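You operate a simulated robot arm through the tools that you are given. There is no shell and no other tool. Be economical: measure what you need, move in short steps, check, and stop when the job is done.

The job below is to be done with a simulated robot arm. You get a single attempt, and the scene is never put back.

## Task
With the grey meter, find the magenta patch on the long desk's sheet that misses 1.30 D; correct its zone.
Fine: meter back on its mat; white slider to magenta and ZONE dial to that patch's number, then MORE twice if it read low, LESS twice if high; leave the sheet; leave the long desk's other controls.

The check looks at the end state, three seconds after you hand in, the way a careful person would. Anything else that was tipped, shoved, dropped, spilled or broken makes it a failure. Flat cloth is picked up by pressing the open fingertips on it (5 to 10 N) and closing them slowly along it; thin cloth reads only 2 to 8 mm in the jaws.

## Robot
A 7-joint arm with a two-finger parallel gripper, fixed in place. Base frame: the origin is at the foot of the arm, x ahead of it, y to its left, z up. Readings come in m, degrees, newtons and seconds.
With the tool pointing down near the work surface it reaches from about 0.38 to 0.9 m from the base axis. Its first joint turns from -143.0 to 143.0 degrees. Payload 3 kg.
The TCP is the grasp point between the finger pads, 0.03 m short of the fingertips. In the tool frame z runs along the fingers and y along their closing line. The gripper opens to 0.094 m. The fingers are 0.028 m wide and 0.01 m thick; the gripper's body (0.05 by 0.096 m) begins 0.055 m behind the TCP.
Orientation is that of the tool frame in the base frame, as a unit quaternion [x, y, z, w]. With the fingers straight down and closing along the base's y, the tool's x points along the base's -x, its y along +y and its z along -z.

## Interface
- The arm moves only by the tool play_rows. Its argument "series" is a list of rows, each a list of 6 numbers: the shift along the tool's x, y, z in units of 20 mm (1.0 is 20 mm), then the turn, a rotation vector about the tool's x, y, z in units of 5 degrees (1.0 is 5 degrees). In form: [[x, y, z, rx, ry, rz], ...]. A call has 1 to 10 rows; each row shifts and turns the commanded pose from where the row before left it, along the tool's axes as they then stand. "jaw" is the gripper command, from -1 (fully open) to 1 (shut), values between in proportion, set as the call begins (left out, the last holds). A call with a number of a shift or a turn outside -1 to 1 is refused whole. Each row takes 0.2 s and may step no farther than 0.05 m and 8.6 degrees from the row before; otherwise, or with a gripper value out of range, the whole call is refused. Where a pose cannot be reached the arm comes as near as it can. A force on the tool above 70 N (or 10 N above the force at the start of the call, whichever is more), or a blocked arm, ends the call early, and 0.2 s more pass. The fingers move at their own pace (about 0.072 m/s each) and stop on an object; they squeeze with about 25 N. The grip force told is the motor's: it shows also when the fingers shut on nothing. Time passes only in rows, and 0.2 s behind the last, so rows that do not move let the fingers close. The reply holds the time, the measured pose of the TCP, the force on the tool along the base axes, the opening and the grip force, in the units named above and with some noise, with the torque about the TCP (base axes, N m) and any sound that the robot's microphone picked up, and new pictures: "pictures" is both (left out), scene, wrist or none.
- Cameras (640 x 400 px; columns grow to the right, rows downward): "scene" is fixed at [0.0512, 0.5013, 1.5]; the picture's right is [-0.27, -0.96, 0.00], its down [-0.40, 0.11, -0.91] and it looks along [0.87, -0.25, -0.42] (base axes); focal length 358 px, centre (320, 200). "wrist" rides on the gripper at [0.076, 0.014, -0.103] in the tool frame; the picture's right is [-0.18, 0.98, 0.00], its down [-0.75, -0.14, -0.64] and it looks along [-0.63, -0.12, 0.77] (tool axes); focal length 243 px, centre (320, 200).
- locate(camera, pixels): for up to 12 pixels [column, row] of the newest picture of that camera ("zoom" is the newest enlarged one), the place [x, y, z] in the base frame of the surface seen there, good to about 0.003 m. It takes no simulated time.
- enlarge(camera, box): a new picture of the part [left, top, right, bottom] of that camera's present view, enlarged. It takes no simulated time.
- job_done(): hands the job in; it is judged then, once.

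Keep the steps short. Do not move on a guess: measure, check each grasp and each placing, and mend mistakes. Leave the gripper open and the arm clear of the work at the hand-in unless told otherwise, and finish with a single line.

The tools are called after "Request:" as name(argument=value, ...) on one line, values as JSON. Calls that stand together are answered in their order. play_rows: Moves the arm, as the interface text tells. Its arguments: {"type":"object","properties":{"series":{"type":"array"},"jaw":{"type":"number"},"pictures":{"type":"string","enum":["both","scene","wrist","none"]}},"required":["series"]} The other tools are called the same way: locate (camera, pixels) gives the place of the surface under pixels of a picture; enlarge (camera, box) takes an enlarged picture of a part of a camera's view; job_done () hands the job in.

At the start:

```text
time: 0.0
position: [0.529, 0.1524, 1.2819]
tool_rot: [-0.001, 1.0, -0.001, 0.0]
contact_force: [0.0, -1.0, 0.3]
moment: [0.04, 0.0, -0.03]
width: 0.0944
grip_force: 0.1
```

scene: 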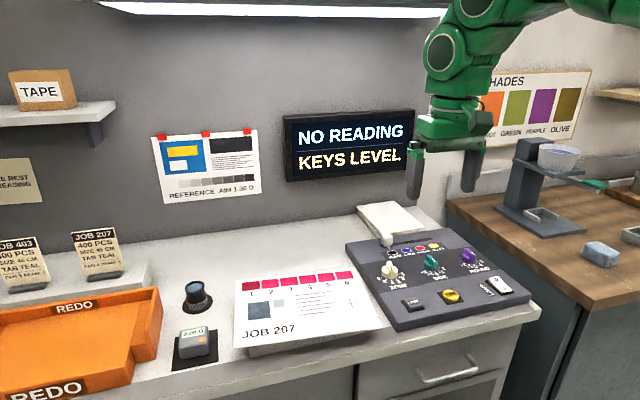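
wrist: 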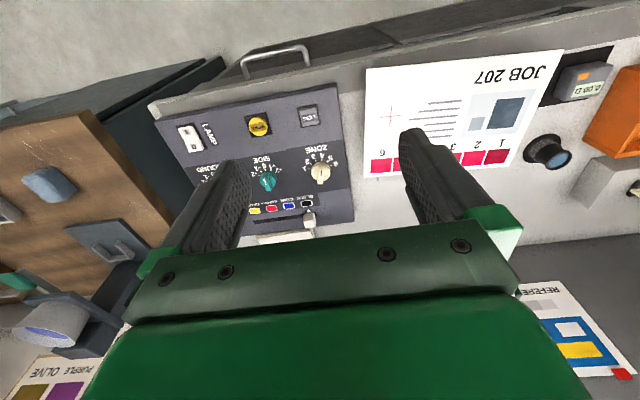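

I begin by looking closely at the console, meter and sheet.

Request:
enlarge(camera="scene", box=[340, 200, 540, 330])

Request:
enlarge(camera="scene", box=[160, 260, 360, 390])

Request:
enlarge(camera="wrist", box=[150, 80, 360, 240])

Request:
locate(camera="scene", pixels=[[252, 285], [270, 282], [289, 280], [308, 278], [326, 276], [344, 275], [195, 335], [195, 350], [390, 270], [431, 262], [390, 245], [413, 304]])

```text
3.08 times, centred on (440, 265) of scene
```

zoom: 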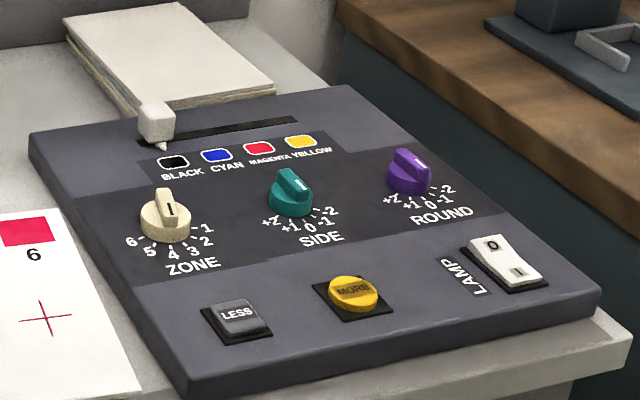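

```text
3.08 times, centred on (260, 325) of scene
```

zoom: 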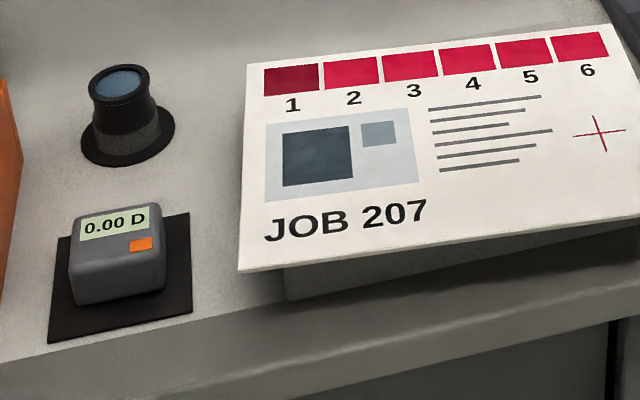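

```text
2.50 times, centred on (255, 160) of wrist
```

zoom: 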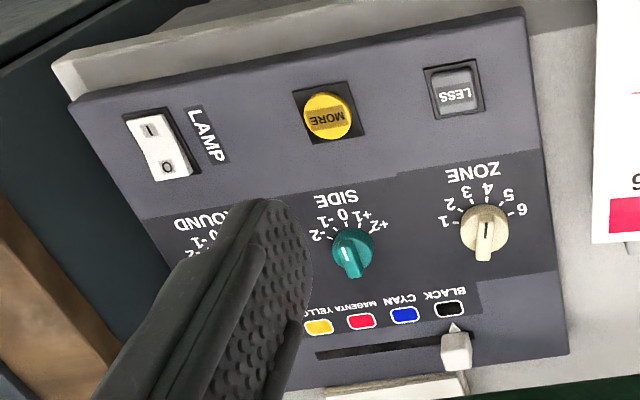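

```text
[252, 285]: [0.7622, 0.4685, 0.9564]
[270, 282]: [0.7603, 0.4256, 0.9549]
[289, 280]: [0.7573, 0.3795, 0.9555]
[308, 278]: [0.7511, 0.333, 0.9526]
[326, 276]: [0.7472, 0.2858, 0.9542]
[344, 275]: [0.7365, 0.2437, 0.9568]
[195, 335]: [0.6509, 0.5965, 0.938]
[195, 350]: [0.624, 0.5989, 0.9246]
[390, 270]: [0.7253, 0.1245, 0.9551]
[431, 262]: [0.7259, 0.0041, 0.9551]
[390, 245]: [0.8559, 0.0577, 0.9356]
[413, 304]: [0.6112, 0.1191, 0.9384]
```

The screen says no reading, and the meter shows 0.00 D. Next I measure the meter, the mat, the desk and the sheet in detail.

Request:
enlarge(camera="scene", box=[160, 315, 240, 375])

Request:
locate(camera="scene", pixels=[[186, 332], [206, 328], [183, 343], [208, 339], [184, 355], [210, 349], [177, 368], [218, 360], [180, 336], [218, 330], [225, 340], [300, 240]])

Request:
locate(camera="scene", pixels=[[237, 345], [380, 328], [238, 283], [350, 267], [243, 282], [258, 290], [198, 283], [195, 310], [250, 350], [340, 352], [152, 300], [270, 250]])

Request:
enlarge(camera="wrist", box=[500, 40, 640, 180])

```text
6.67 times, centred on (200, 345) of scene
```

zoom: 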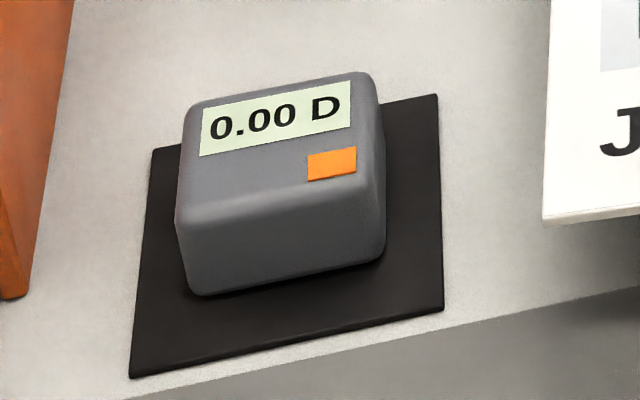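

```text
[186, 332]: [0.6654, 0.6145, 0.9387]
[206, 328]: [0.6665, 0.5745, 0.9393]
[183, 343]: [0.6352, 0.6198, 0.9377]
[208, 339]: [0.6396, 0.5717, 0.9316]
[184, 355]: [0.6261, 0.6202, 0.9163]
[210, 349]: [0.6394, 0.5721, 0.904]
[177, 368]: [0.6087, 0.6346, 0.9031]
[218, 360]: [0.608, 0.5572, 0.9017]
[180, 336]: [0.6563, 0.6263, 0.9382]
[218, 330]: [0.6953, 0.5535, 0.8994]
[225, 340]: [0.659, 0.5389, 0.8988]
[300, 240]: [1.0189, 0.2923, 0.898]
```

```text
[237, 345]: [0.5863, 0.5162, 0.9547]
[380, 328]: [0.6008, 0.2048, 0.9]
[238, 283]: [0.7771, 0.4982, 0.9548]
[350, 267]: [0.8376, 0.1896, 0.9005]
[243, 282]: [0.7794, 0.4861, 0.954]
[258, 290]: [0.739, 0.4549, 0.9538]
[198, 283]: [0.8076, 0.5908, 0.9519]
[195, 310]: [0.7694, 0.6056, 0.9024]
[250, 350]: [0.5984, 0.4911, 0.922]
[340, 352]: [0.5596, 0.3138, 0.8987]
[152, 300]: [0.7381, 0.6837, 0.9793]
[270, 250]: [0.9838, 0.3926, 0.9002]
```

```text
2.86 times, centred on (570, 110) of wrist
```

zoom: 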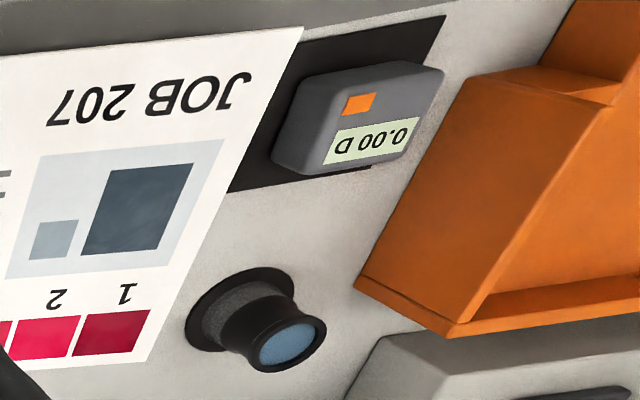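

Meter is about at x 0.628–0.675, y 0.57–0.625, top 0.938; sheet top 0.9545. I move the arm high toward the meter first, well above everything.

Request:
play_rows(series=[[-0.3, 1, 0.4, 0, 0, 0], [-0.3, 1, 0.4, 0, 0, 0], [-0.3, 1, 0.4, 0, 0, 0], [-0.3, 1, 0.4, 0, 0, 0], [-0.3, 1, 0.4, 0, 0, 0], [-0.3, 1, 0.4, 0, 0, 0], [-0.3, 1, 0.4, 0, 0, 0], [-0.3, 1, 0.4, 0, 0, 0], [-0.3, 1, 0.4, 0, 0, 0], [-0.3, 1, 0.4, 0, 0, 0]], pictures="none")

Request:
play_rows(series=[[-0.3, 1, 0.4, 0, 0, 0], [-0.3, 1, 0.4, 0, 0, 0], [-0.3, 1, 0.4, 0, 0, 0], [-0.3, 1, 0.4, 0, 0, 0], [-0.3, 1, 0.4, 0, 0, 0], [-0.3, 1, 0.4, 0, 0, 0], [-0.3, 1, 0.4, 0, 0, 0], [-0.3, 1, 0.4, 0, 0, 0], [-0.3, 1, 0.4, 0, 0, 0], [-0.3, 1, 0.4, 0, 0, 0]])

```text
time: 2.2
position: [0.5889, 0.3527, 1.202]
tool_rot: [0.002, 1.0, 0.0, 0.0]
contact_force: [-0.2, -1.4, 0.4]
moment: [0.03, 0.01, 0.02]
width: 0.094
grip_force: 0.0
```

```text
time: 4.4
position: [0.636, 0.5186, 1.1253]
tool_rot: [0.0, 1.0, -0.001, 0.0]
contact_force: [0.2, 0.5, -0.6]
moment: [-0.01, -0.02, -0.02]
width: 0.094
grip_force: 0.1
out of reach, approached as far as the arm can: row 8, 9, 10
```

scene: 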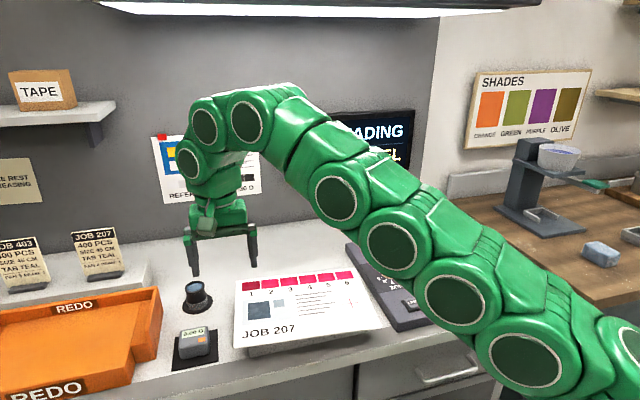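
wrist: 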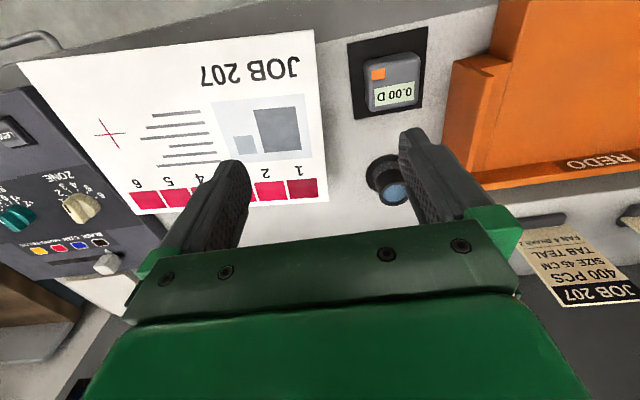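

The arm hit its reach limit at this height; lower down it reaches farther. I measure the meter in the wrist picture.

Request:
enlarge(camera="wrist", box=[335, 20, 463, 100])

Request:
locate(camera="wrist", pixels=[[372, 62], [414, 57], [372, 107], [416, 103], [350, 47], [425, 30], [353, 120], [419, 104], [452, 65], [445, 150], [498, 72], [390, 90]])

Request:
locate(camera="wrist", pixels=[[287, 179], [318, 177], [289, 201], [319, 199], [303, 189], [271, 192], [132, 192], [161, 191], [135, 211], [148, 201], [176, 199], [320, 205]])

```text
5.00 times, centred on (399, 60) of wrist
```

zoom: 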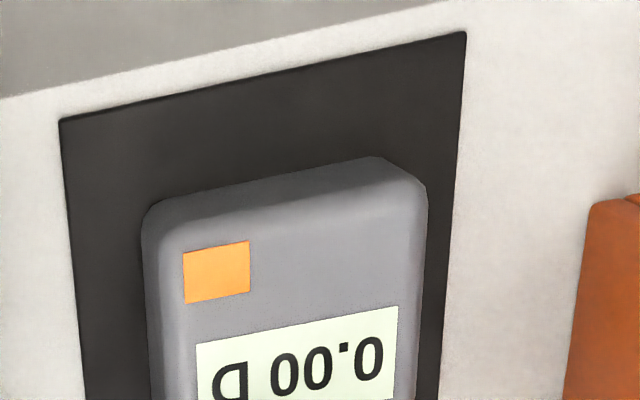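

```text
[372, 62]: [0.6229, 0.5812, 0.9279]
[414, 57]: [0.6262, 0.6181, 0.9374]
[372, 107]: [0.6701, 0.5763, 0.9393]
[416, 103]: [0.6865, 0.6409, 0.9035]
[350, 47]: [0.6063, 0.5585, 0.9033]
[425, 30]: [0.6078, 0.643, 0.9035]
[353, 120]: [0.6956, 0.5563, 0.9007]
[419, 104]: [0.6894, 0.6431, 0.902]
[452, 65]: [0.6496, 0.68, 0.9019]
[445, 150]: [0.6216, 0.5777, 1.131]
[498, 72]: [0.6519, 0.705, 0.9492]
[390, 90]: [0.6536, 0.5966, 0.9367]
```

```text
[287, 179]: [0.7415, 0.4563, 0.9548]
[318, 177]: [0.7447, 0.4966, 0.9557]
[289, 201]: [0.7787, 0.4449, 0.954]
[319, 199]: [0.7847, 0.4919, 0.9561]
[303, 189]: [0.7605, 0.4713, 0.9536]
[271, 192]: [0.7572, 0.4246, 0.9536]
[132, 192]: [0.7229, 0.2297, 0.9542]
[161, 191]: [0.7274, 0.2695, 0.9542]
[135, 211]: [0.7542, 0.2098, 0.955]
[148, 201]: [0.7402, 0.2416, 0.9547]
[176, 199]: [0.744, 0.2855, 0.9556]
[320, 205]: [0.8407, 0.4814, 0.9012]
```

Meter centre ≈ (0.651, 0.598), 50 mm wide along y; mat is x 0.607–0.695, y 0.557–0.643; tray is clear at y 0.68. I lower toward it while moving left.

Request:
play_rows(series=[[0, 0, 1, 0, 0, 0], [0, 0, 1, 0, 0, 0], [0, 0, 1, 0, 0, 0], [0, 0, 0.5, 0, 0, 0], [0, 0, 0, 0, 0, 0]], pictures="none")

```text
time: 5.6
position: [0.633, 0.5193, 1.056]
tool_rot: [0.001, 1.0, 0.0, -0.001]
contact_force: [-0.4, 0.6, 0.0]
moment: [0.01, -0.02, -0.01]
width: 0.0941
grip_force: 0.0
```

The command holds from the true pose. Now I go sideways over the meter.

Request:
play_rows(series=[[-0.2, 1, 0.3, 0, 0, 0], [-0.2, 1, 0.3, 0, 0, 0], [-0.3, 1, 0.4, 0, 0, 0], [-0.2, 0.94, 0.3, 0, 0, 0], [0, 0, 0, 0, 0, 0]])

```text
time: 6.8
position: [0.6438, 0.5841, 1.0258]
tool_rot: [0.0, 1.0, 0.0, 0.0]
contact_force: [0.3, 0.5, 0.8]
moment: [-0.01, 0.02, 0.02]
width: 0.0943
grip_force: 0.2
out of reach, approached as far as the arm can: row 3, 4
```

scene: 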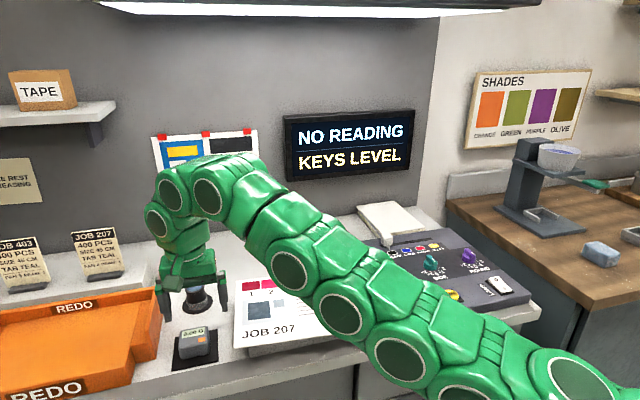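
wrist: 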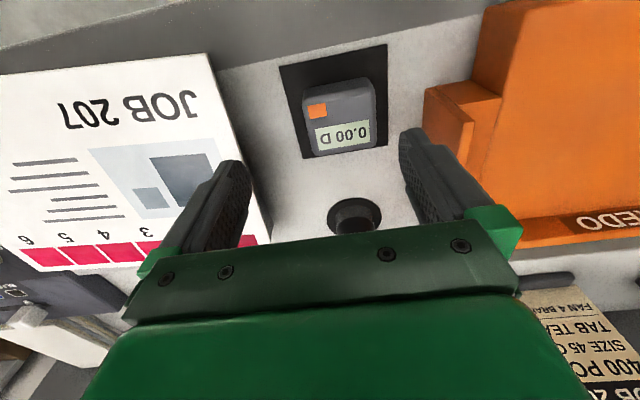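

The reach is a little short at this height. Sheet edge (y≈0.512) is clear of the right finger (0.527), so I go down 40 mm, then sideways.

Request:
play_rows(series=[[0, 0, 1, 0, 0, 0], [0, 0, 1, 0, 0, 0], [-0.2, 0.35, 0, 0, 0, 0], [-0.16, 0.35, 0, 0, 0, 0], [0, 0, 0, 0, 0, 0]])

```text
time: 8.0
position: [0.6504, 0.5965, 0.9854]
tool_rot: [0.002, 1.0, 0.001, 0.001]
contact_force: [-0.1, 1.3, -0.5]
moment: [0.03, -0.05, -0.01]
width: 0.094
grip_force: 0.1
```

scene: 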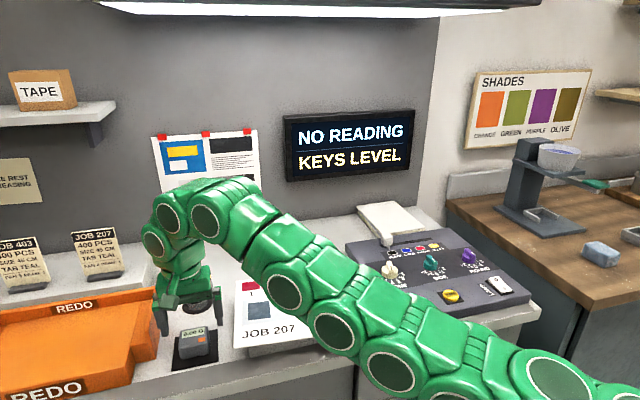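
wrist: 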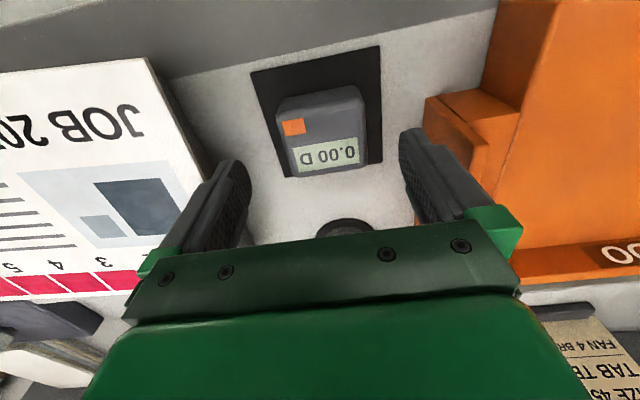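

I check the meter's edges from here before descending.

Request:
locate(camera="wrist", pixels=[[279, 110], [361, 98], [290, 172], [363, 160], [325, 130], [282, 150], [368, 140], [363, 90], [320, 176], [320, 100], [420, 130], [370, 50]])

Request:
enlarge(camera="wrist", box=[240, 40, 448, 210])

```text
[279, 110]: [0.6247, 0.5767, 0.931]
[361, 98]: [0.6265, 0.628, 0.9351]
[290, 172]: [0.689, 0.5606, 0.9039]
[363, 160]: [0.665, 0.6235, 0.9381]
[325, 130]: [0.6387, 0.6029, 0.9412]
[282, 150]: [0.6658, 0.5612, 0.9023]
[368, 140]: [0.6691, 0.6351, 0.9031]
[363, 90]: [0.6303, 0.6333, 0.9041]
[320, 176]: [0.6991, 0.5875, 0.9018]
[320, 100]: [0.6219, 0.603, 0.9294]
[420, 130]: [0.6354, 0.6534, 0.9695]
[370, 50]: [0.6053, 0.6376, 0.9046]
```

```text
2.35 times, centred on (344, 125) of wrist
```

zoom: 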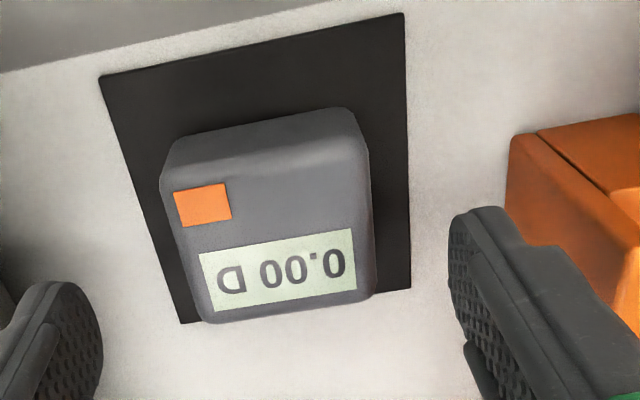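

Centre y ≈ 0.600. I shift 3 mm left and descend 48 mm to TCP z ≈ 0.937 (tips 5 mm above the mat).

Request:
play_rows(series=[[0, 0.15, 0.8, 0, 0, 0], [0, 0, 0.8, 0, 0, 0], [0, 0, 0.8, 0, 0, 0], [0, 0, 0, 0, 0, 0]], pictures="wrist")

```text
time: 9.0
position: [0.6501, 0.5997, 0.9371]
tool_rot: [0.0, 1.0, 0.0, -0.001]
contact_force: [0.2, -0.2, 0.3]
moment: [0.01, -0.02, 0.0]
width: 0.0941
grip_force: 0.1
```

wrist: 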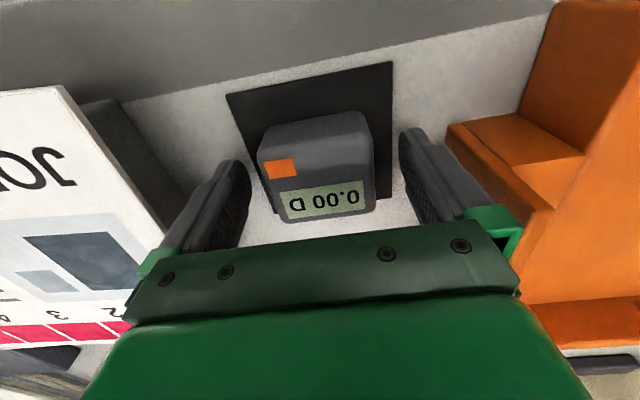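

The meter sits between the fingers. I close the jaws.

Request:
play_rows(series=[[0, 0, 0, 0, 0, 0], [0, 0, 0, 0, 0, 0], [0, 0, 0, 0, 0, 0], [0, 0, 0, 0, 0, 0]], jaw=1, pictures="wrist")

```text
time: 10.0
position: [0.6507, 0.5998, 0.9373]
tool_rot: [-0.001, 1.0, 0.0, 0.0]
contact_force: [0.3, 0.6, 1.4]
moment: [-0.08, 0.05, -0.04]
width: 0.062
grip_force: 25.1
```

wrist: 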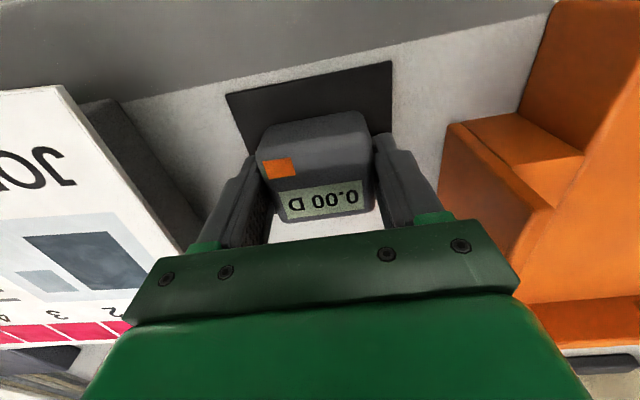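

Grip is good (62 mm, 25 N). I lift 80 mm with a slight retreat, then head above patch 2 first (patch 1 is near the reach limit).

Request:
play_rows(series=[[0, 0, -1, 0, 0, 0], [0, -0.5, -1, 0, 0, 0], [0, -0.5, -1, 0, 0, 0], [0, -0.7, -1, 0, 0, 0], [0, 0, 0, 0, 0, 0]])

```text
time: 11.2
position: [0.6507, 0.5651, 1.0188]
tool_rot: [0.0, 1.0, 0.001, 0.0]
contact_force: [0.4, -0.3, -1.7]
moment: [0.01, -0.02, 0.01]
width: 0.0619
grip_force: 24.9
```

scene: 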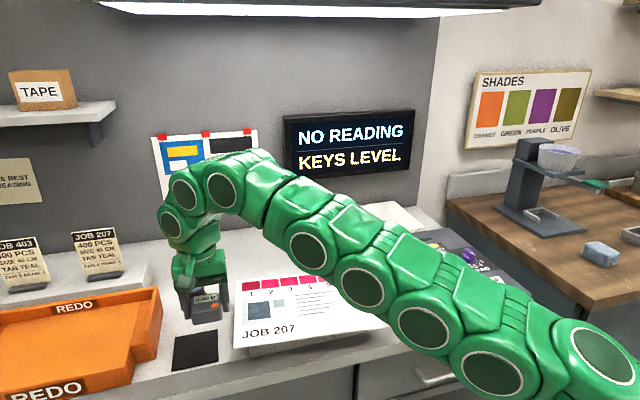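
wrist: 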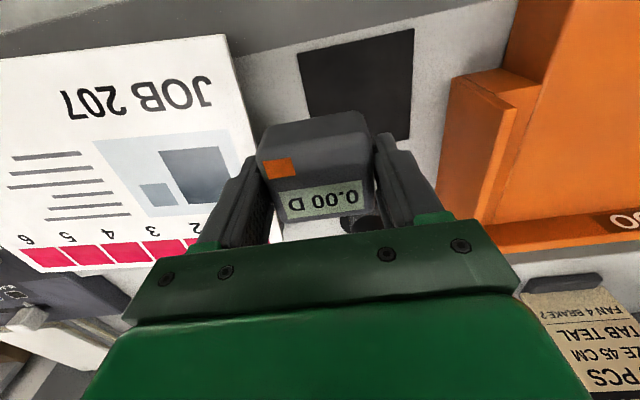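

The meter is held straight. I move above patch 2 at z ≈ 1.02.

Request:
play_rows(series=[[0, -1, 0, 0, 0, 0], [-0.4, -1, 0, 0, 0, 0], [-0.9, -1, 0, 0, 0, 0], [-1, -1, 0, 0, 0, 0], [-1, -1, 0, 0, 0, 0], [-1, -1, 0, 0, 0, 0], [-1, -1, 0, 0, 0, 0], [0, 0, 0, 0, 0, 0]])

```text
time: 13.0
position: [0.7561, 0.425, 1.0154]
tool_rot: [0.001, 1.0, 0.0, 0.0]
contact_force: [-0.2, -2.3, -2.2]
moment: [0.02, 0.01, 0.02]
width: 0.0621
grip_force: 25.0
```

scene: 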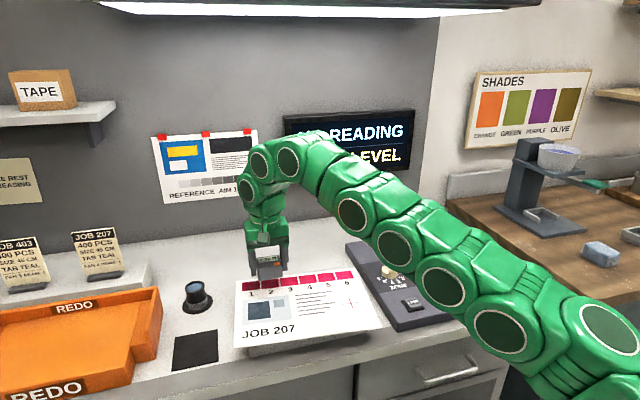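
wrist: 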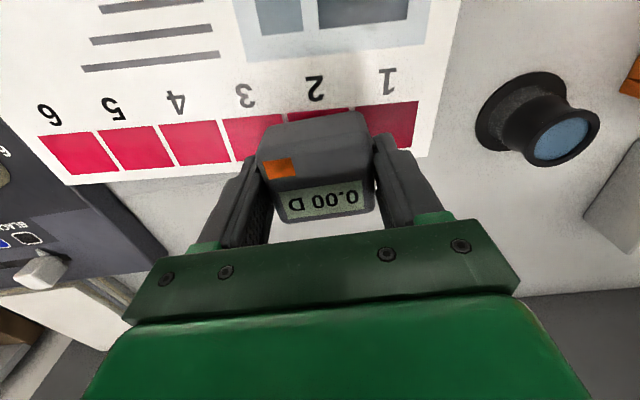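

Now I refine the patch centres seen here and lower most of the way (to ~0.993, bottom ~4 mm above the sheet).

Request:
locate(camera="wrist", pixels=[[82, 154], [135, 148], [195, 143], [388, 125], [38, 138], [102, 171], [155, 125], [230, 160], [369, 106], [419, 101], [416, 140], [245, 60]])

Request:
play_rows(series=[[0, 0, 0.5, 0, 0, 0], [0, 0, 0.5, 0, 0, 0], [0, 0, 0, 0, 0, 0]], pictures="wrist")

```text
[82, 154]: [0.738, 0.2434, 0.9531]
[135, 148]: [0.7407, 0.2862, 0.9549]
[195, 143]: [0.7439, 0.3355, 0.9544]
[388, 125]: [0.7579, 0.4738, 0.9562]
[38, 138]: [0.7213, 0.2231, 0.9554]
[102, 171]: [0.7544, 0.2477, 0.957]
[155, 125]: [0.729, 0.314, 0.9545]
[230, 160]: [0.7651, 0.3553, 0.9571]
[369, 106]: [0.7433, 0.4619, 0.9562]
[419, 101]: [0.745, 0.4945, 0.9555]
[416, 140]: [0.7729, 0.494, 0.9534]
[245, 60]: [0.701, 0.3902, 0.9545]
```

```text
time: 13.8
position: [0.7562, 0.4228, 0.9969]
tool_rot: [0.0, 1.0, 0.0, 0.0]
contact_force: [0.3, -0.8, -1.2]
moment: [0.02, 0.02, -0.02]
width: 0.0617
grip_force: 25.2
```

wrist: 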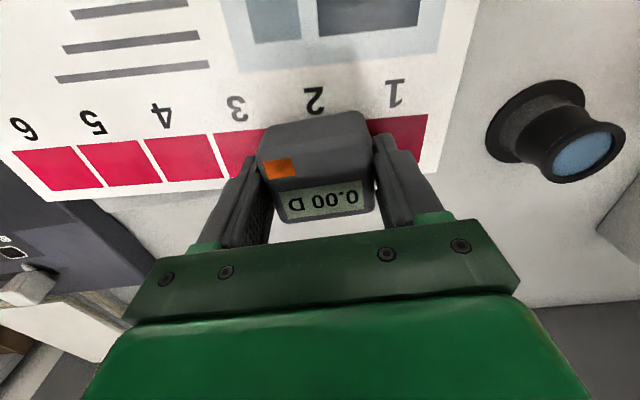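

Still 0.00 D. I lower in 2 mm steps watching the force.

Request:
play_rows(series=[[0, 0.1, 0.15, 0, 0, 0], [0, 0, 0.1, 0, 0, 0], [0, 0, 0.05, 0, 0, 0], [0, 0, 0, 0, 0, 0]])

```text
time: 14.8
position: [0.7567, 0.4265, 0.9904]
tool_rot: [0.0, 1.0, -0.001, 0.001]
contact_force: [0.6, 0.8, -1.5]
moment: [-0.01, -0.01, -0.02]
width: 0.062
grip_force: 25.4
```

scene: 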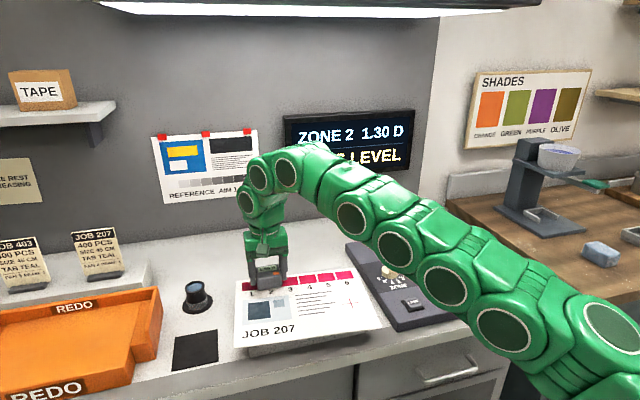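
wrist: 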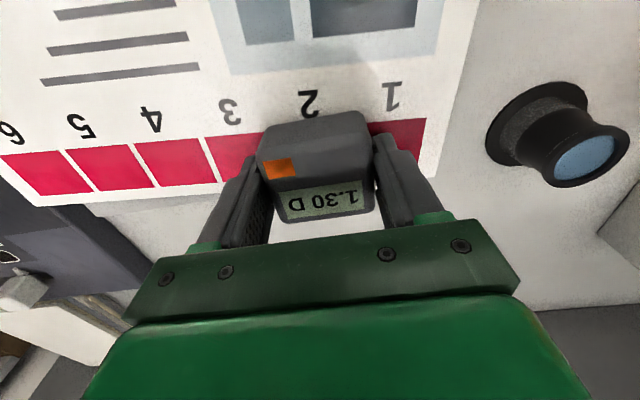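

Screen: "ZONE 2 1.30 D" – fine. It reads just off the sheet. I raise 6 mm and go to patch 1.

Request:
play_rows(series=[[0, 0, -0.3, 0, 0, 0], [-0.1, 1, 0, 0, 0, 0], [-0.1, 1, 0, 0, 0, 0], [0, 0.2, 0, 0, 0, 0], [0, 0, 0.3, 0, 0, 0], [0, 0, 0, 0, 0, 0]])

```text
time: 16.2
position: [0.7524, 0.4662, 0.9865]
tool_rot: [0.001, 1.0, 0.0, 0.001]
contact_force: [-1.4, -0.5, 16.9]
moment: [-0.16, 0.22, -0.01]
width: 0.0621
grip_force: 25.3
out of reach, approached as far as the arm can: row 3
```

scene: 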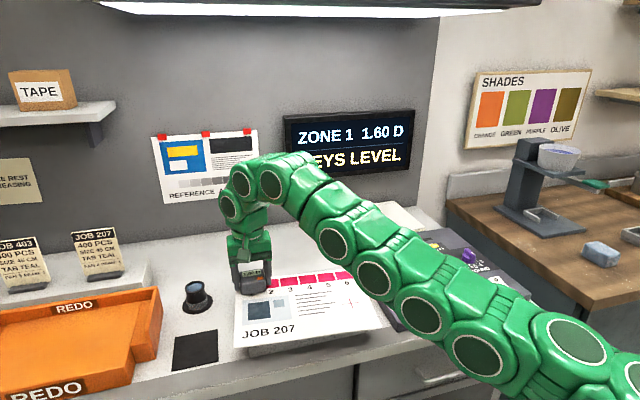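
wrist: 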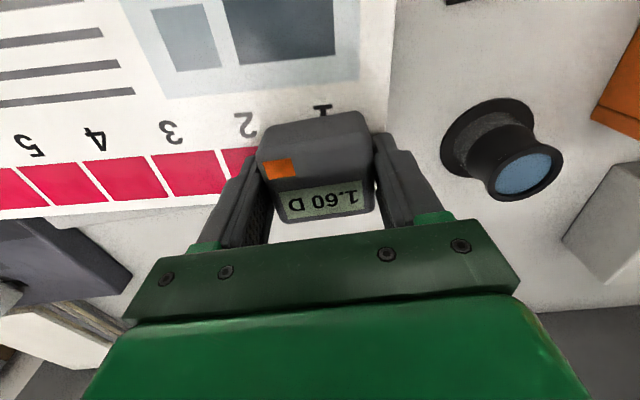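

Screen: "ZONE 1 1.60 D" – high, so zone 1 with LESS twice. Force is 17 N so I lift straight up at once, then go back to the mat.

Request:
play_rows(series=[[0, 0, -0.7, 0, 0, 0], [0.6, 0, -0.8, 0, 0, 0], [1, 0.6, 0, 0, 0, 0], [1, 1, 0, 0, 0, 0], [1, 1, 0, 0, 0, 0], [1, 1, 0, 0, 0, 0], [0.5, 1, 0, 0, 0, 0], [0, 0.35, 0, 0, 0, 0], [0, 0, 0, 0, 0, 0]])

```text
time: 18.2
position: [0.6509, 0.5627, 1.0157]
tool_rot: [0.002, 1.0, 0.0, 0.0]
contact_force: [0.3, 0.4, -0.8]
moment: [-0.03, -0.02, -0.01]
width: 0.0618
grip_force: 25.1
```

scene: 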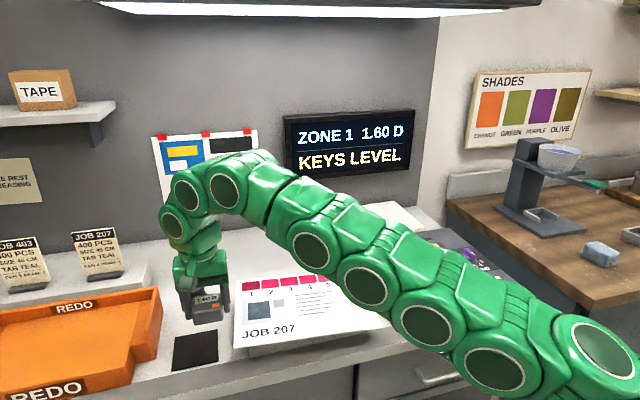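
wrist: 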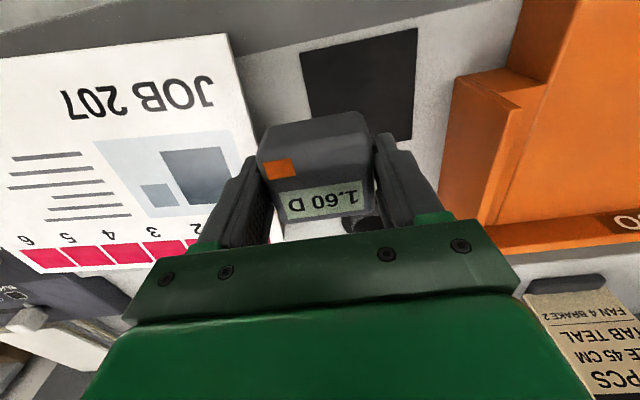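

Sheet looks in place. I go down over the mat to the pick-up pose.

Request:
play_rows(series=[[0, 0.5, 1, 0, 0, 0], [0, 0.6, 1, 0, 0, 0], [0, 0.75, 0.8, 0, 0, 0], [0, 0, 0.6, 0, 0, 0], [0, 0, 0.3, 0, 0, 0], [0, 0, 0, 0, 0, 0]], pictures="wrist")

```text
time: 19.6
position: [0.6504, 0.6021, 0.9404]
tool_rot: [0.0, 1.0, 0.0, 0.0]
contact_force: [0.0, -0.6, -1.2]
moment: [-0.02, -0.02, 0.01]
width: 0.062
grip_force: 24.9
```

wrist: 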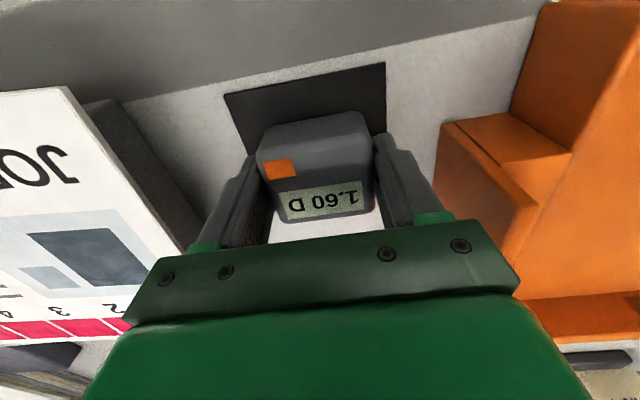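

I ease down in 1–2 mm steps until it touches.

Request:
play_rows(series=[[0, -0.1, 0.1, 0, 0, 0], [0, 0, 0.05, 0, 0, 0], [0, 0, 0, 0, 0, 0]], pictures="none")

```text
time: 20.4
position: [0.65, 0.5989, 0.9395]
tool_rot: [0.0, 1.0, 0.0, 0.0]
contact_force: [-0.6, 0.3, -1.7]
moment: [-0.01, -0.04, 0.03]
width: 0.0619
grip_force: 24.7
```

Request:
play_rows(series=[[0, 0, 0.06, 0, 0, 0], [0, 0, 0.06, 0, 0, 0], [0, 0, 0, 0, 0, 0]], pictures="none")

```text
time: 21.2
position: [0.6501, 0.5998, 0.938]
tool_rot: [0.0, 1.0, 0.002, 0.001]
contact_force: [-3.2, -3.1, 12.1]
moment: [-0.2, 0.16, -0.04]
width: 0.062
grip_force: 25.3
```

12 N upward: it rests on the mat. I open and rise straight up.

Request:
play_rows(series=[[0, 0, 0, 0, 0, 0], [0, 0, 0, 0, 0, 0], [0, 0, 0, 0, 0, 0], [0, 0, -0.7, 0, 0, 0], [0, 0, -1, 0, 0, 0], [0, -0.3, -1, 0, 0, 0], [0.3, -0.5, -1, 0, 0, 0], [0.3, -0.5, -1, 0, 0, 0], [0, 0, 0, 0, 0, 0]], jaw=-1)

```text
time: 23.2
position: [0.6396, 0.5735, 1.0281]
tool_rot: [-0.001, 1.0, -0.001, -0.001]
contact_force: [-0.1, 0.4, 0.2]
moment: [-0.01, -0.04, -0.02]
width: 0.0939
grip_force: 0.2
```

scene: 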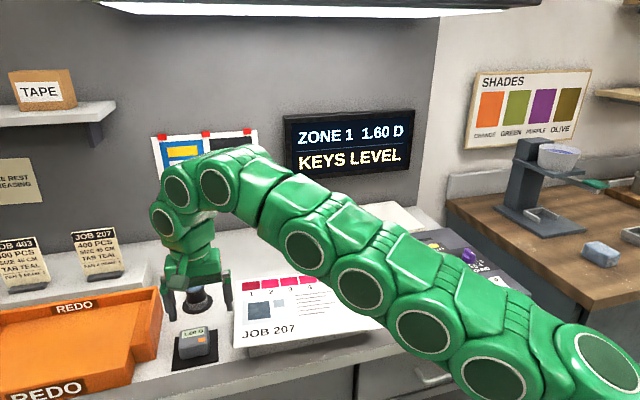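
wrist: 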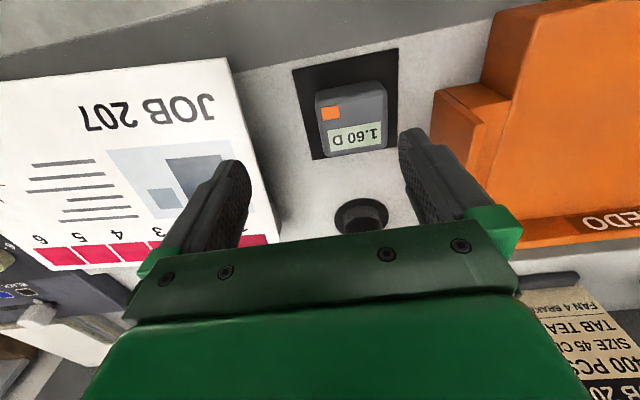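

Meter is back on its mat showing 1.60 D. Now I travel to above the console, rising to ~1.15.

Request:
play_rows(series=[[0.2, -1, -1, 0, 0, 0], [0.2, -1, -1, 0, 0, 0], [0.2, -1, -1, 0, 0, 0], [0.2, -1, -1, 0, 0, 0], [0.2, -1, -1, 0, 0, 0], [0.2, -1, -1, 0, 0, 0], [0.2, -1, 0, 0, 0, 0], [0.2, -1, 0, 0, 0, 0], [0.2, -1, 0, 0, 0, 0], [0.2, -1, 0, 0, 0, 0]], pictures="none", jaw=0.6)

Request:
play_rows(series=[[0.2, -1, 0, 0, 0, 0], [0.2, -1, 0, 0, 0, 0], [0.2, -1, 0, 0, 0, 0], [0.2, -1, 0, 0, 0, 0], [0.2, -1, 0, 0, 0, 0], [0.2, -1, 0, 0, 0, 0], [0.2, -1, 0, 0, 0, 0], [0.2, -1, 0, 0, 0, 0], [0.2, -1, 0, 0, 0, 0], [0.2, -1, 0, 0, 0, 0]], pictures="none")

Request:
play_rows(series=[[0, -1, 0, 0, 0, 0], [0, -1, 0, 0, 0, 0], [0, 0, 0, 0, 0, 0]])

```text
time: 25.4
position: [0.5985, 0.3716, 1.1502]
tool_rot: [0.0, 1.0, 0.0, 0.0]
contact_force: [0.0, -0.5, 0.1]
moment: [0.02, -0.03, 0.0]
width: 0.0188
grip_force: 0.0
```

```text
time: 27.6
position: [0.5591, 0.173, 1.1505]
tool_rot: [0.0, 1.0, 0.0, 0.0]
contact_force: [0.7, 0.3, 0.0]
moment: [0.01, -0.02, 0.01]
width: 0.0189
grip_force: 0.0
```

```text
time: 28.4
position: [0.56, 0.1316, 1.1512]
tool_rot: [0.0, 1.0, 0.0, -0.001]
contact_force: [0.0, 0.3, -0.6]
moment: [0.0, 0.02, 0.03]
width: 0.0187
grip_force: 0.0
```

scene: 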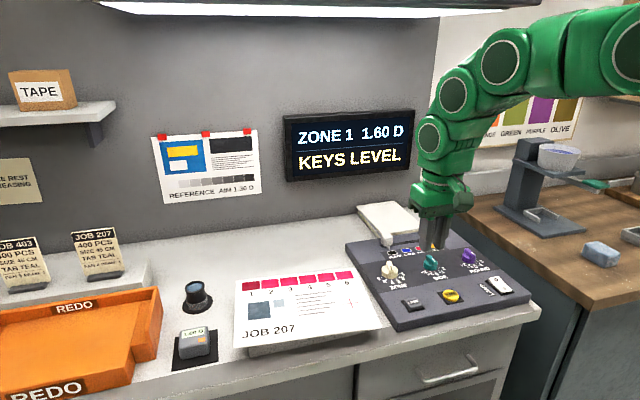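
wrist: 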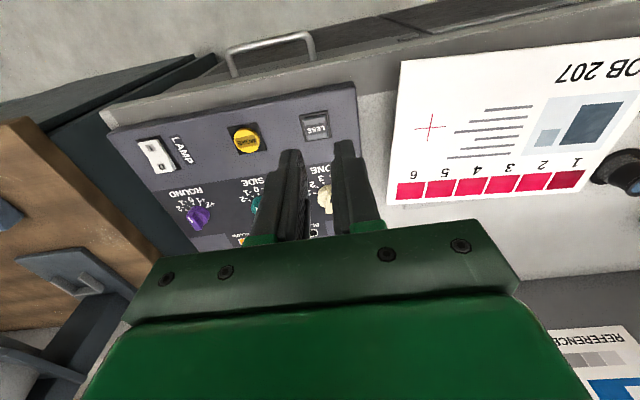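

The console is clear in the scene camera. I enlarge the slider and dial.

Request:
enlarge(camera="scene", box=[360, 230, 460, 292])

Request:
locate(camera="scene", pixels=[[346, 243], [432, 221], [533, 295], [399, 331], [387, 236], [387, 243], [395, 249], [407, 248], [420, 247], [433, 245], [390, 265], [390, 280]])

```text
6.40 times, centred on (410, 261) of scene
```

zoom: 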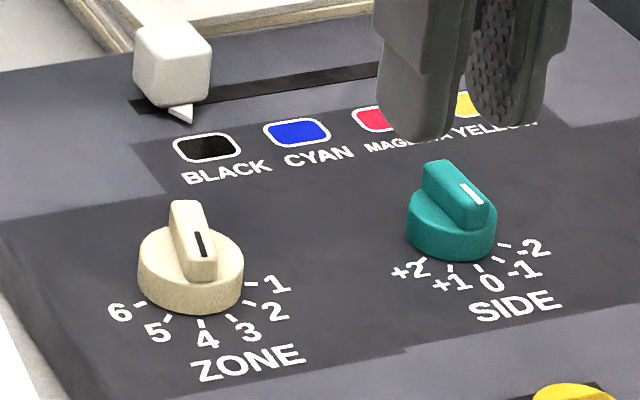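

```text
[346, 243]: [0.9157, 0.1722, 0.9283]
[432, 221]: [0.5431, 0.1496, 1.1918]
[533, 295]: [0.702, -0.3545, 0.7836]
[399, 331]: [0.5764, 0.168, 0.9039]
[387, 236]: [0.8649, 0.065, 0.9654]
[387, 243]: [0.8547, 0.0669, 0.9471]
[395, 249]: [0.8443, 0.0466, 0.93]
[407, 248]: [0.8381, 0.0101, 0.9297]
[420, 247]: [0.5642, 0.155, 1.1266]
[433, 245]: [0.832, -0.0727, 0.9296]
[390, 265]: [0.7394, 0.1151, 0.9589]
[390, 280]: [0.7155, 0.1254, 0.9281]
```

I shift left so the fingers don't hide the console, to measure everything.

Request:
play_rows(series=[[-0.5, 1, -0.5, 0, 0, 0], [-0.5, 1, -0.5, 0, 0, 0], [-0.5, 1, -0.5, 0, 0, 0], [-0.5, 1, -0.5, 0, 0, 0], [0, 1, 0, 0, 0, 0], [0, 1, 0, 0, 0, 0], [0, 0, 0, 0, 0, 0]])

Request:
enlarge(camera="scene", box=[360, 230, 460, 292])

```text
time: 30.0
position: [0.5982, 0.2531, 1.1901]
tool_rot: [0.0, 1.0, -0.001, 0.0]
contact_force: [0.3, -0.2, 0.0]
moment: [-0.02, 0.01, -0.05]
width: 0.019
grip_force: 0.0
```

scene: 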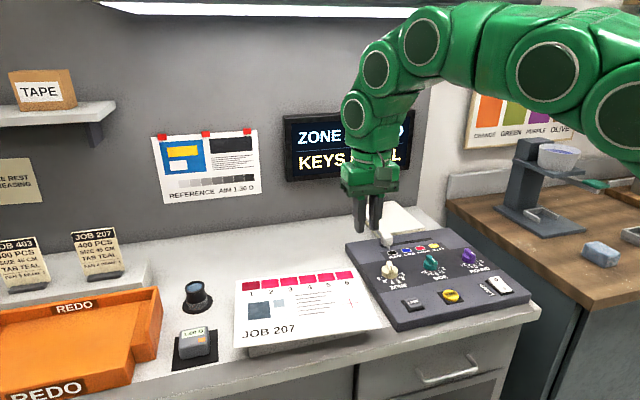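
wrist: 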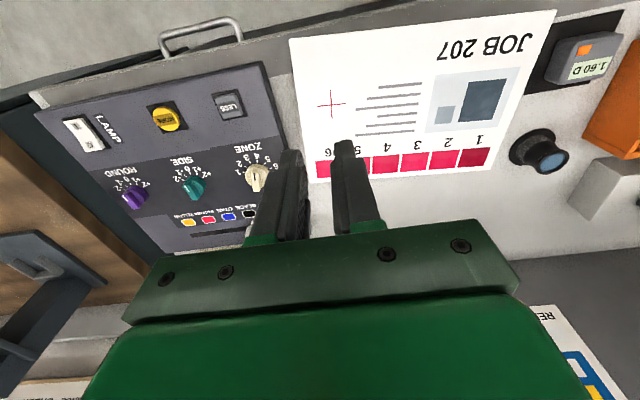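

```text
6.40 times, centred on (410, 261) of scene
```

zoom: 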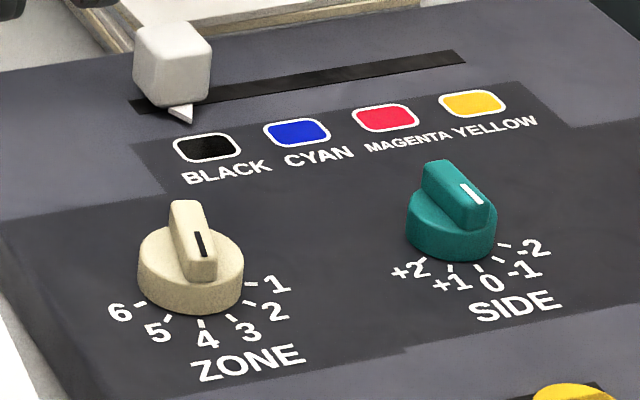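

The slider sits at BLACK; the ZONE pointer is at about 4. I measure in this zoom.

Request:
locate(camera="zoom", pixels=[[207, 146], [297, 132], [386, 118], [472, 103], [135, 107], [462, 57], [183, 120], [140, 40], [205, 33], [150, 90], [208, 75], [170, 45]])

Request:
locate(camera="zoom", pixels=[[250, 284], [248, 302], [229, 317], [201, 323], [168, 318], [141, 304], [201, 232], [203, 255], [177, 205], [190, 203], [196, 278], [212, 275]])

Request:
locate(camera="scene", pixels=[[412, 303], [413, 306], [406, 301], [420, 301], [450, 295], [432, 262], [468, 255], [410, 298], [413, 311]])

```text
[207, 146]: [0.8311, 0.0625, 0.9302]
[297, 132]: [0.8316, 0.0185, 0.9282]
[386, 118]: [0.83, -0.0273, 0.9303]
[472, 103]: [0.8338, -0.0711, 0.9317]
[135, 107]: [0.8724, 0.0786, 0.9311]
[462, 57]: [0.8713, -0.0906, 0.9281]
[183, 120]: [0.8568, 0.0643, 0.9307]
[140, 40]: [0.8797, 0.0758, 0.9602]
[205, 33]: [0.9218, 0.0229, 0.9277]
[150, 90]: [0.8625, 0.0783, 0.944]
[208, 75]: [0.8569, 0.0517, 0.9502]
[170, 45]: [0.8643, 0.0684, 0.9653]
```

```text
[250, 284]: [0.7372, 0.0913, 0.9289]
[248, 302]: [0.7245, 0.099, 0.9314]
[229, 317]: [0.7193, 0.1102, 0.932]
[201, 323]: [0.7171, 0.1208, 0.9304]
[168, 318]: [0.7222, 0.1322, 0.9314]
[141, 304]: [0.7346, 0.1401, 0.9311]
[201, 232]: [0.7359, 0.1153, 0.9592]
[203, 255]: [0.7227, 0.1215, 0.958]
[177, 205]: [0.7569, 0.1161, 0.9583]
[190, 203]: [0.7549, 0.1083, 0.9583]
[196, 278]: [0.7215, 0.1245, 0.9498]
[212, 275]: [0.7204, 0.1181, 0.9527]
```

```text
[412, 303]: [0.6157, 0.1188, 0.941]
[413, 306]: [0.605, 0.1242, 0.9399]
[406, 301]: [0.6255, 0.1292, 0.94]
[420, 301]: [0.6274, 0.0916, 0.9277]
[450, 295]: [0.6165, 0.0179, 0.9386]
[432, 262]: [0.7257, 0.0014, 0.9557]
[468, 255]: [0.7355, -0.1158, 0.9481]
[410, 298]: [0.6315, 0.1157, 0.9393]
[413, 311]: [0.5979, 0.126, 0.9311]
```

Console is axis-aligned. Slot x ≈ 0.871; slider knob y 0.052–0.078 (centre 0.065, top 0.966) at BLACK 0.0625; MAGENTA y ≈ −0.027. The ZONE dial is centred at (0.738, 0.117) with 1 about 95° counter-clockwise from the present 4. I move first above the slider with jaws half open.

Request:
play_rows(series=[[-1, -0.94, 0.5, 0, 0, 0], [-1, -0.94, 0.5, 0, 0, 0], [-1, -0.94, 0.5, 0, 0, 0], [-1, -0.94, 0.7, 0, 0, 0], [-1, -0.94, 0.8, 0, 0, 0], [-1, -0.94, 0.8, 0, 0, 0], [-1, -0.94, 0.8, 0, 0, 0], [-1, -0.94, 0.8, 0, 0, 0], [-1, -0.94, 0.8, 0, 0, 0], [-1, -0.94, 0.8, 0, 0, 0]], jaw=-0.1, pictures="none")

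Request:
play_rows(series=[[-1, 0, 0.5, 0, 0, 0], [-0.7, 0, 0.4, 0, 0, 0], [-0.7, 0, 0.4, 0, 0, 0], [0, 0, 0, 0, 0, 0]])

```text
time: 32.2
position: [0.7989, 0.0656, 1.0521]
tool_rot: [0.001, 1.0, 0.001, 0.0]
contact_force: [0.2, 0.3, 0.8]
moment: [0.02, 0.0, -0.03]
width: 0.0518
grip_force: 0.1
```

```text
time: 33.2
position: [0.8456, 0.0649, 1.0235]
tool_rot: [0.0, 1.0, 0.0, 0.0]
contact_force: [0.9, -0.9, -0.1]
moment: [0.01, -0.02, 0.02]
width: 0.0516
grip_force: 0.1
```

scene: 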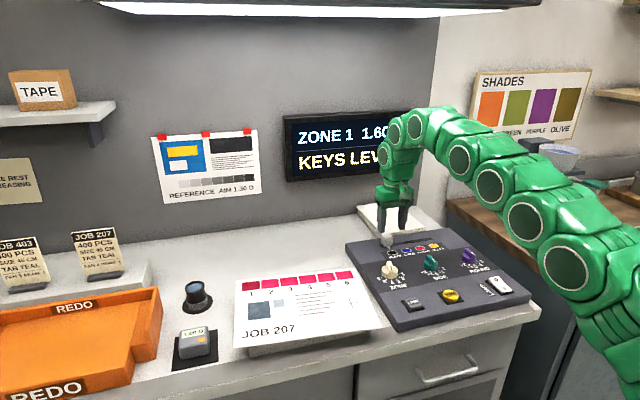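
wrist: 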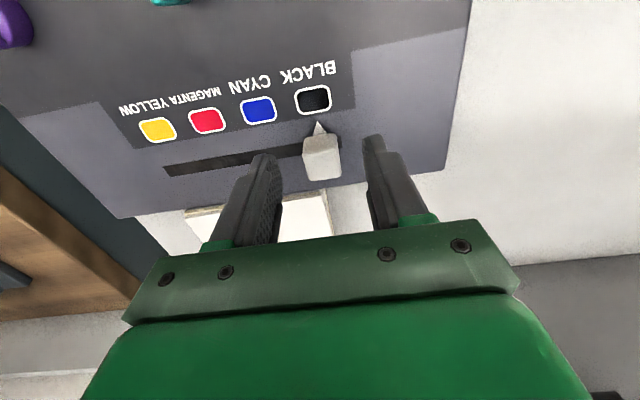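

Request:
enlarge(camera="wrist", box=[120, 60, 400, 235])

Request:
locate(camera="wrist", pixels=[[319, 123], [304, 140], [338, 137], [306, 157], [339, 155], [322, 145], [313, 98], [258, 110], [207, 120], [157, 130], [165, 170], [321, 170]])

```text
2.29 times, centred on (260, 148) of wrist
```

zoom: 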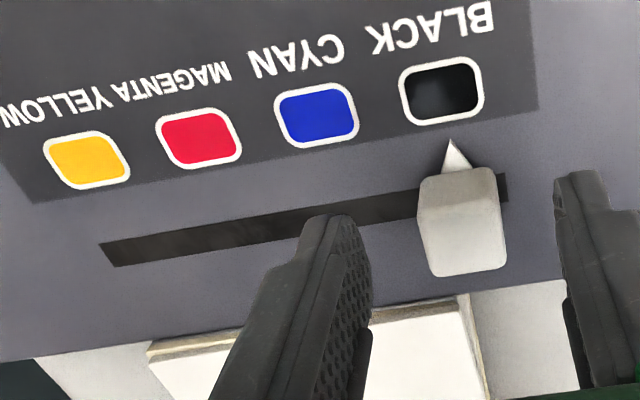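

```text
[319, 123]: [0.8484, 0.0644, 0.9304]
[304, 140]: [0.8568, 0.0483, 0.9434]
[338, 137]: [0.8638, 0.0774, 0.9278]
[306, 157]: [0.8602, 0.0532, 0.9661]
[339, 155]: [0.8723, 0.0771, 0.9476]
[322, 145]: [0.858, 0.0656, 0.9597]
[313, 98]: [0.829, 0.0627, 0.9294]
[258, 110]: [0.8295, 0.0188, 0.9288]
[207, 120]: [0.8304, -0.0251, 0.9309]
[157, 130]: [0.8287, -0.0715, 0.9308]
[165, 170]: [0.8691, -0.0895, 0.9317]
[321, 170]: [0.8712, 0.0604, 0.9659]
```

Knob centre ≈ (0.868, 0.064), top 0.966; fingers at y ±0.026 around it. I go forward 21 mm and down to TCP z ≈ 0.968 (tips 0.938).

Request:
play_rows(series=[[-0.4, 0, 0.6, 0, 0, 0], [-0.65, 0, 0.6, 0, 0, 0], [0, 0, 0.8, 0, 0, 0], [0, 0, 0.75, 0, 0, 0], [0, 0, 0, 0, 0, 0]], pictures="wrist")

```text
time: 34.4
position: [0.8667, 0.0663, 0.9684]
tool_rot: [0.0, 1.0, 0.0, 0.001]
contact_force: [-0.7, 0.8, 0.5]
moment: [-0.05, 0.0, -0.02]
width: 0.0515
grip_force: 0.1
```

wrist: 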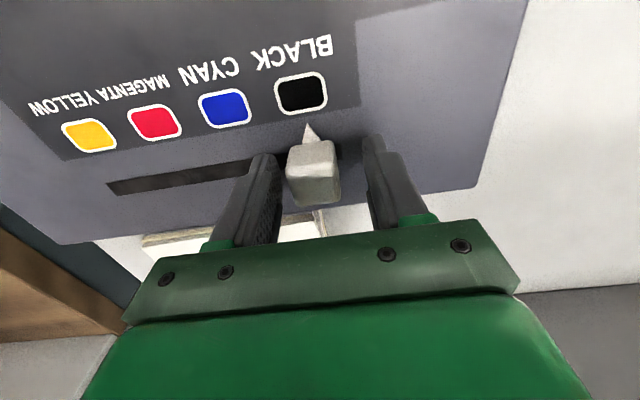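

Knob is between the fingers. I close on it.

Request:
play_rows(series=[[0, 0, 0, 0, 0, 0], [0, 0, 0, 0, 0, 0], [0, 0, 0, 0, 0, 0]], jaw=1, pictures="none")

```text
time: 35.2
position: [0.867, 0.0632, 0.9715]
tool_rot: [0.002, 1.0, -0.002, 0.001]
contact_force: [1.9, -36.4, 26.5]
moment: [-0.64, 1.15, 0.66]
width: 0.0277
grip_force: 45.1
```

Gripped (28 mm), with some load from the detent. I slide right in 10 mm steps.

Request:
play_rows(series=[[0, -0.5, 0, 0, 0, 0], [0, -0.5, 0, 0, 0, 0], [0, -0.5, 0, 0, 0, 0]])

```text
time: 36.0
position: [0.8684, 0.0369, 0.9713]
tool_rot: [0.0, 1.0, 0.0, 0.002]
contact_force: [28.4, 1.8, 42.1]
moment: [0.92, -0.16, 0.2]
width: 0.0278
grip_force: 45.5
```

scene: 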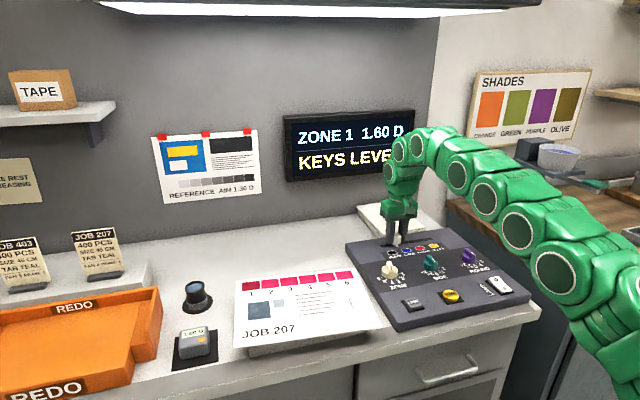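
wrist: 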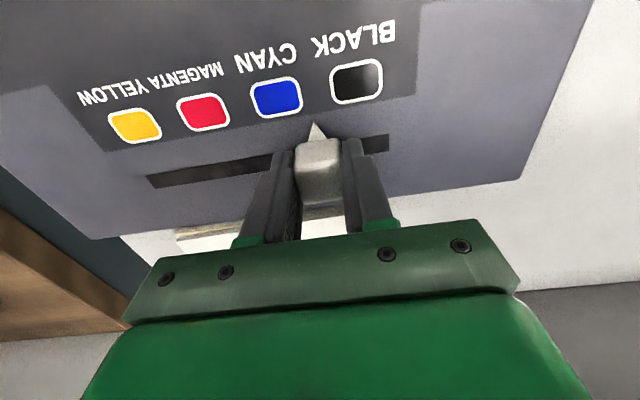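

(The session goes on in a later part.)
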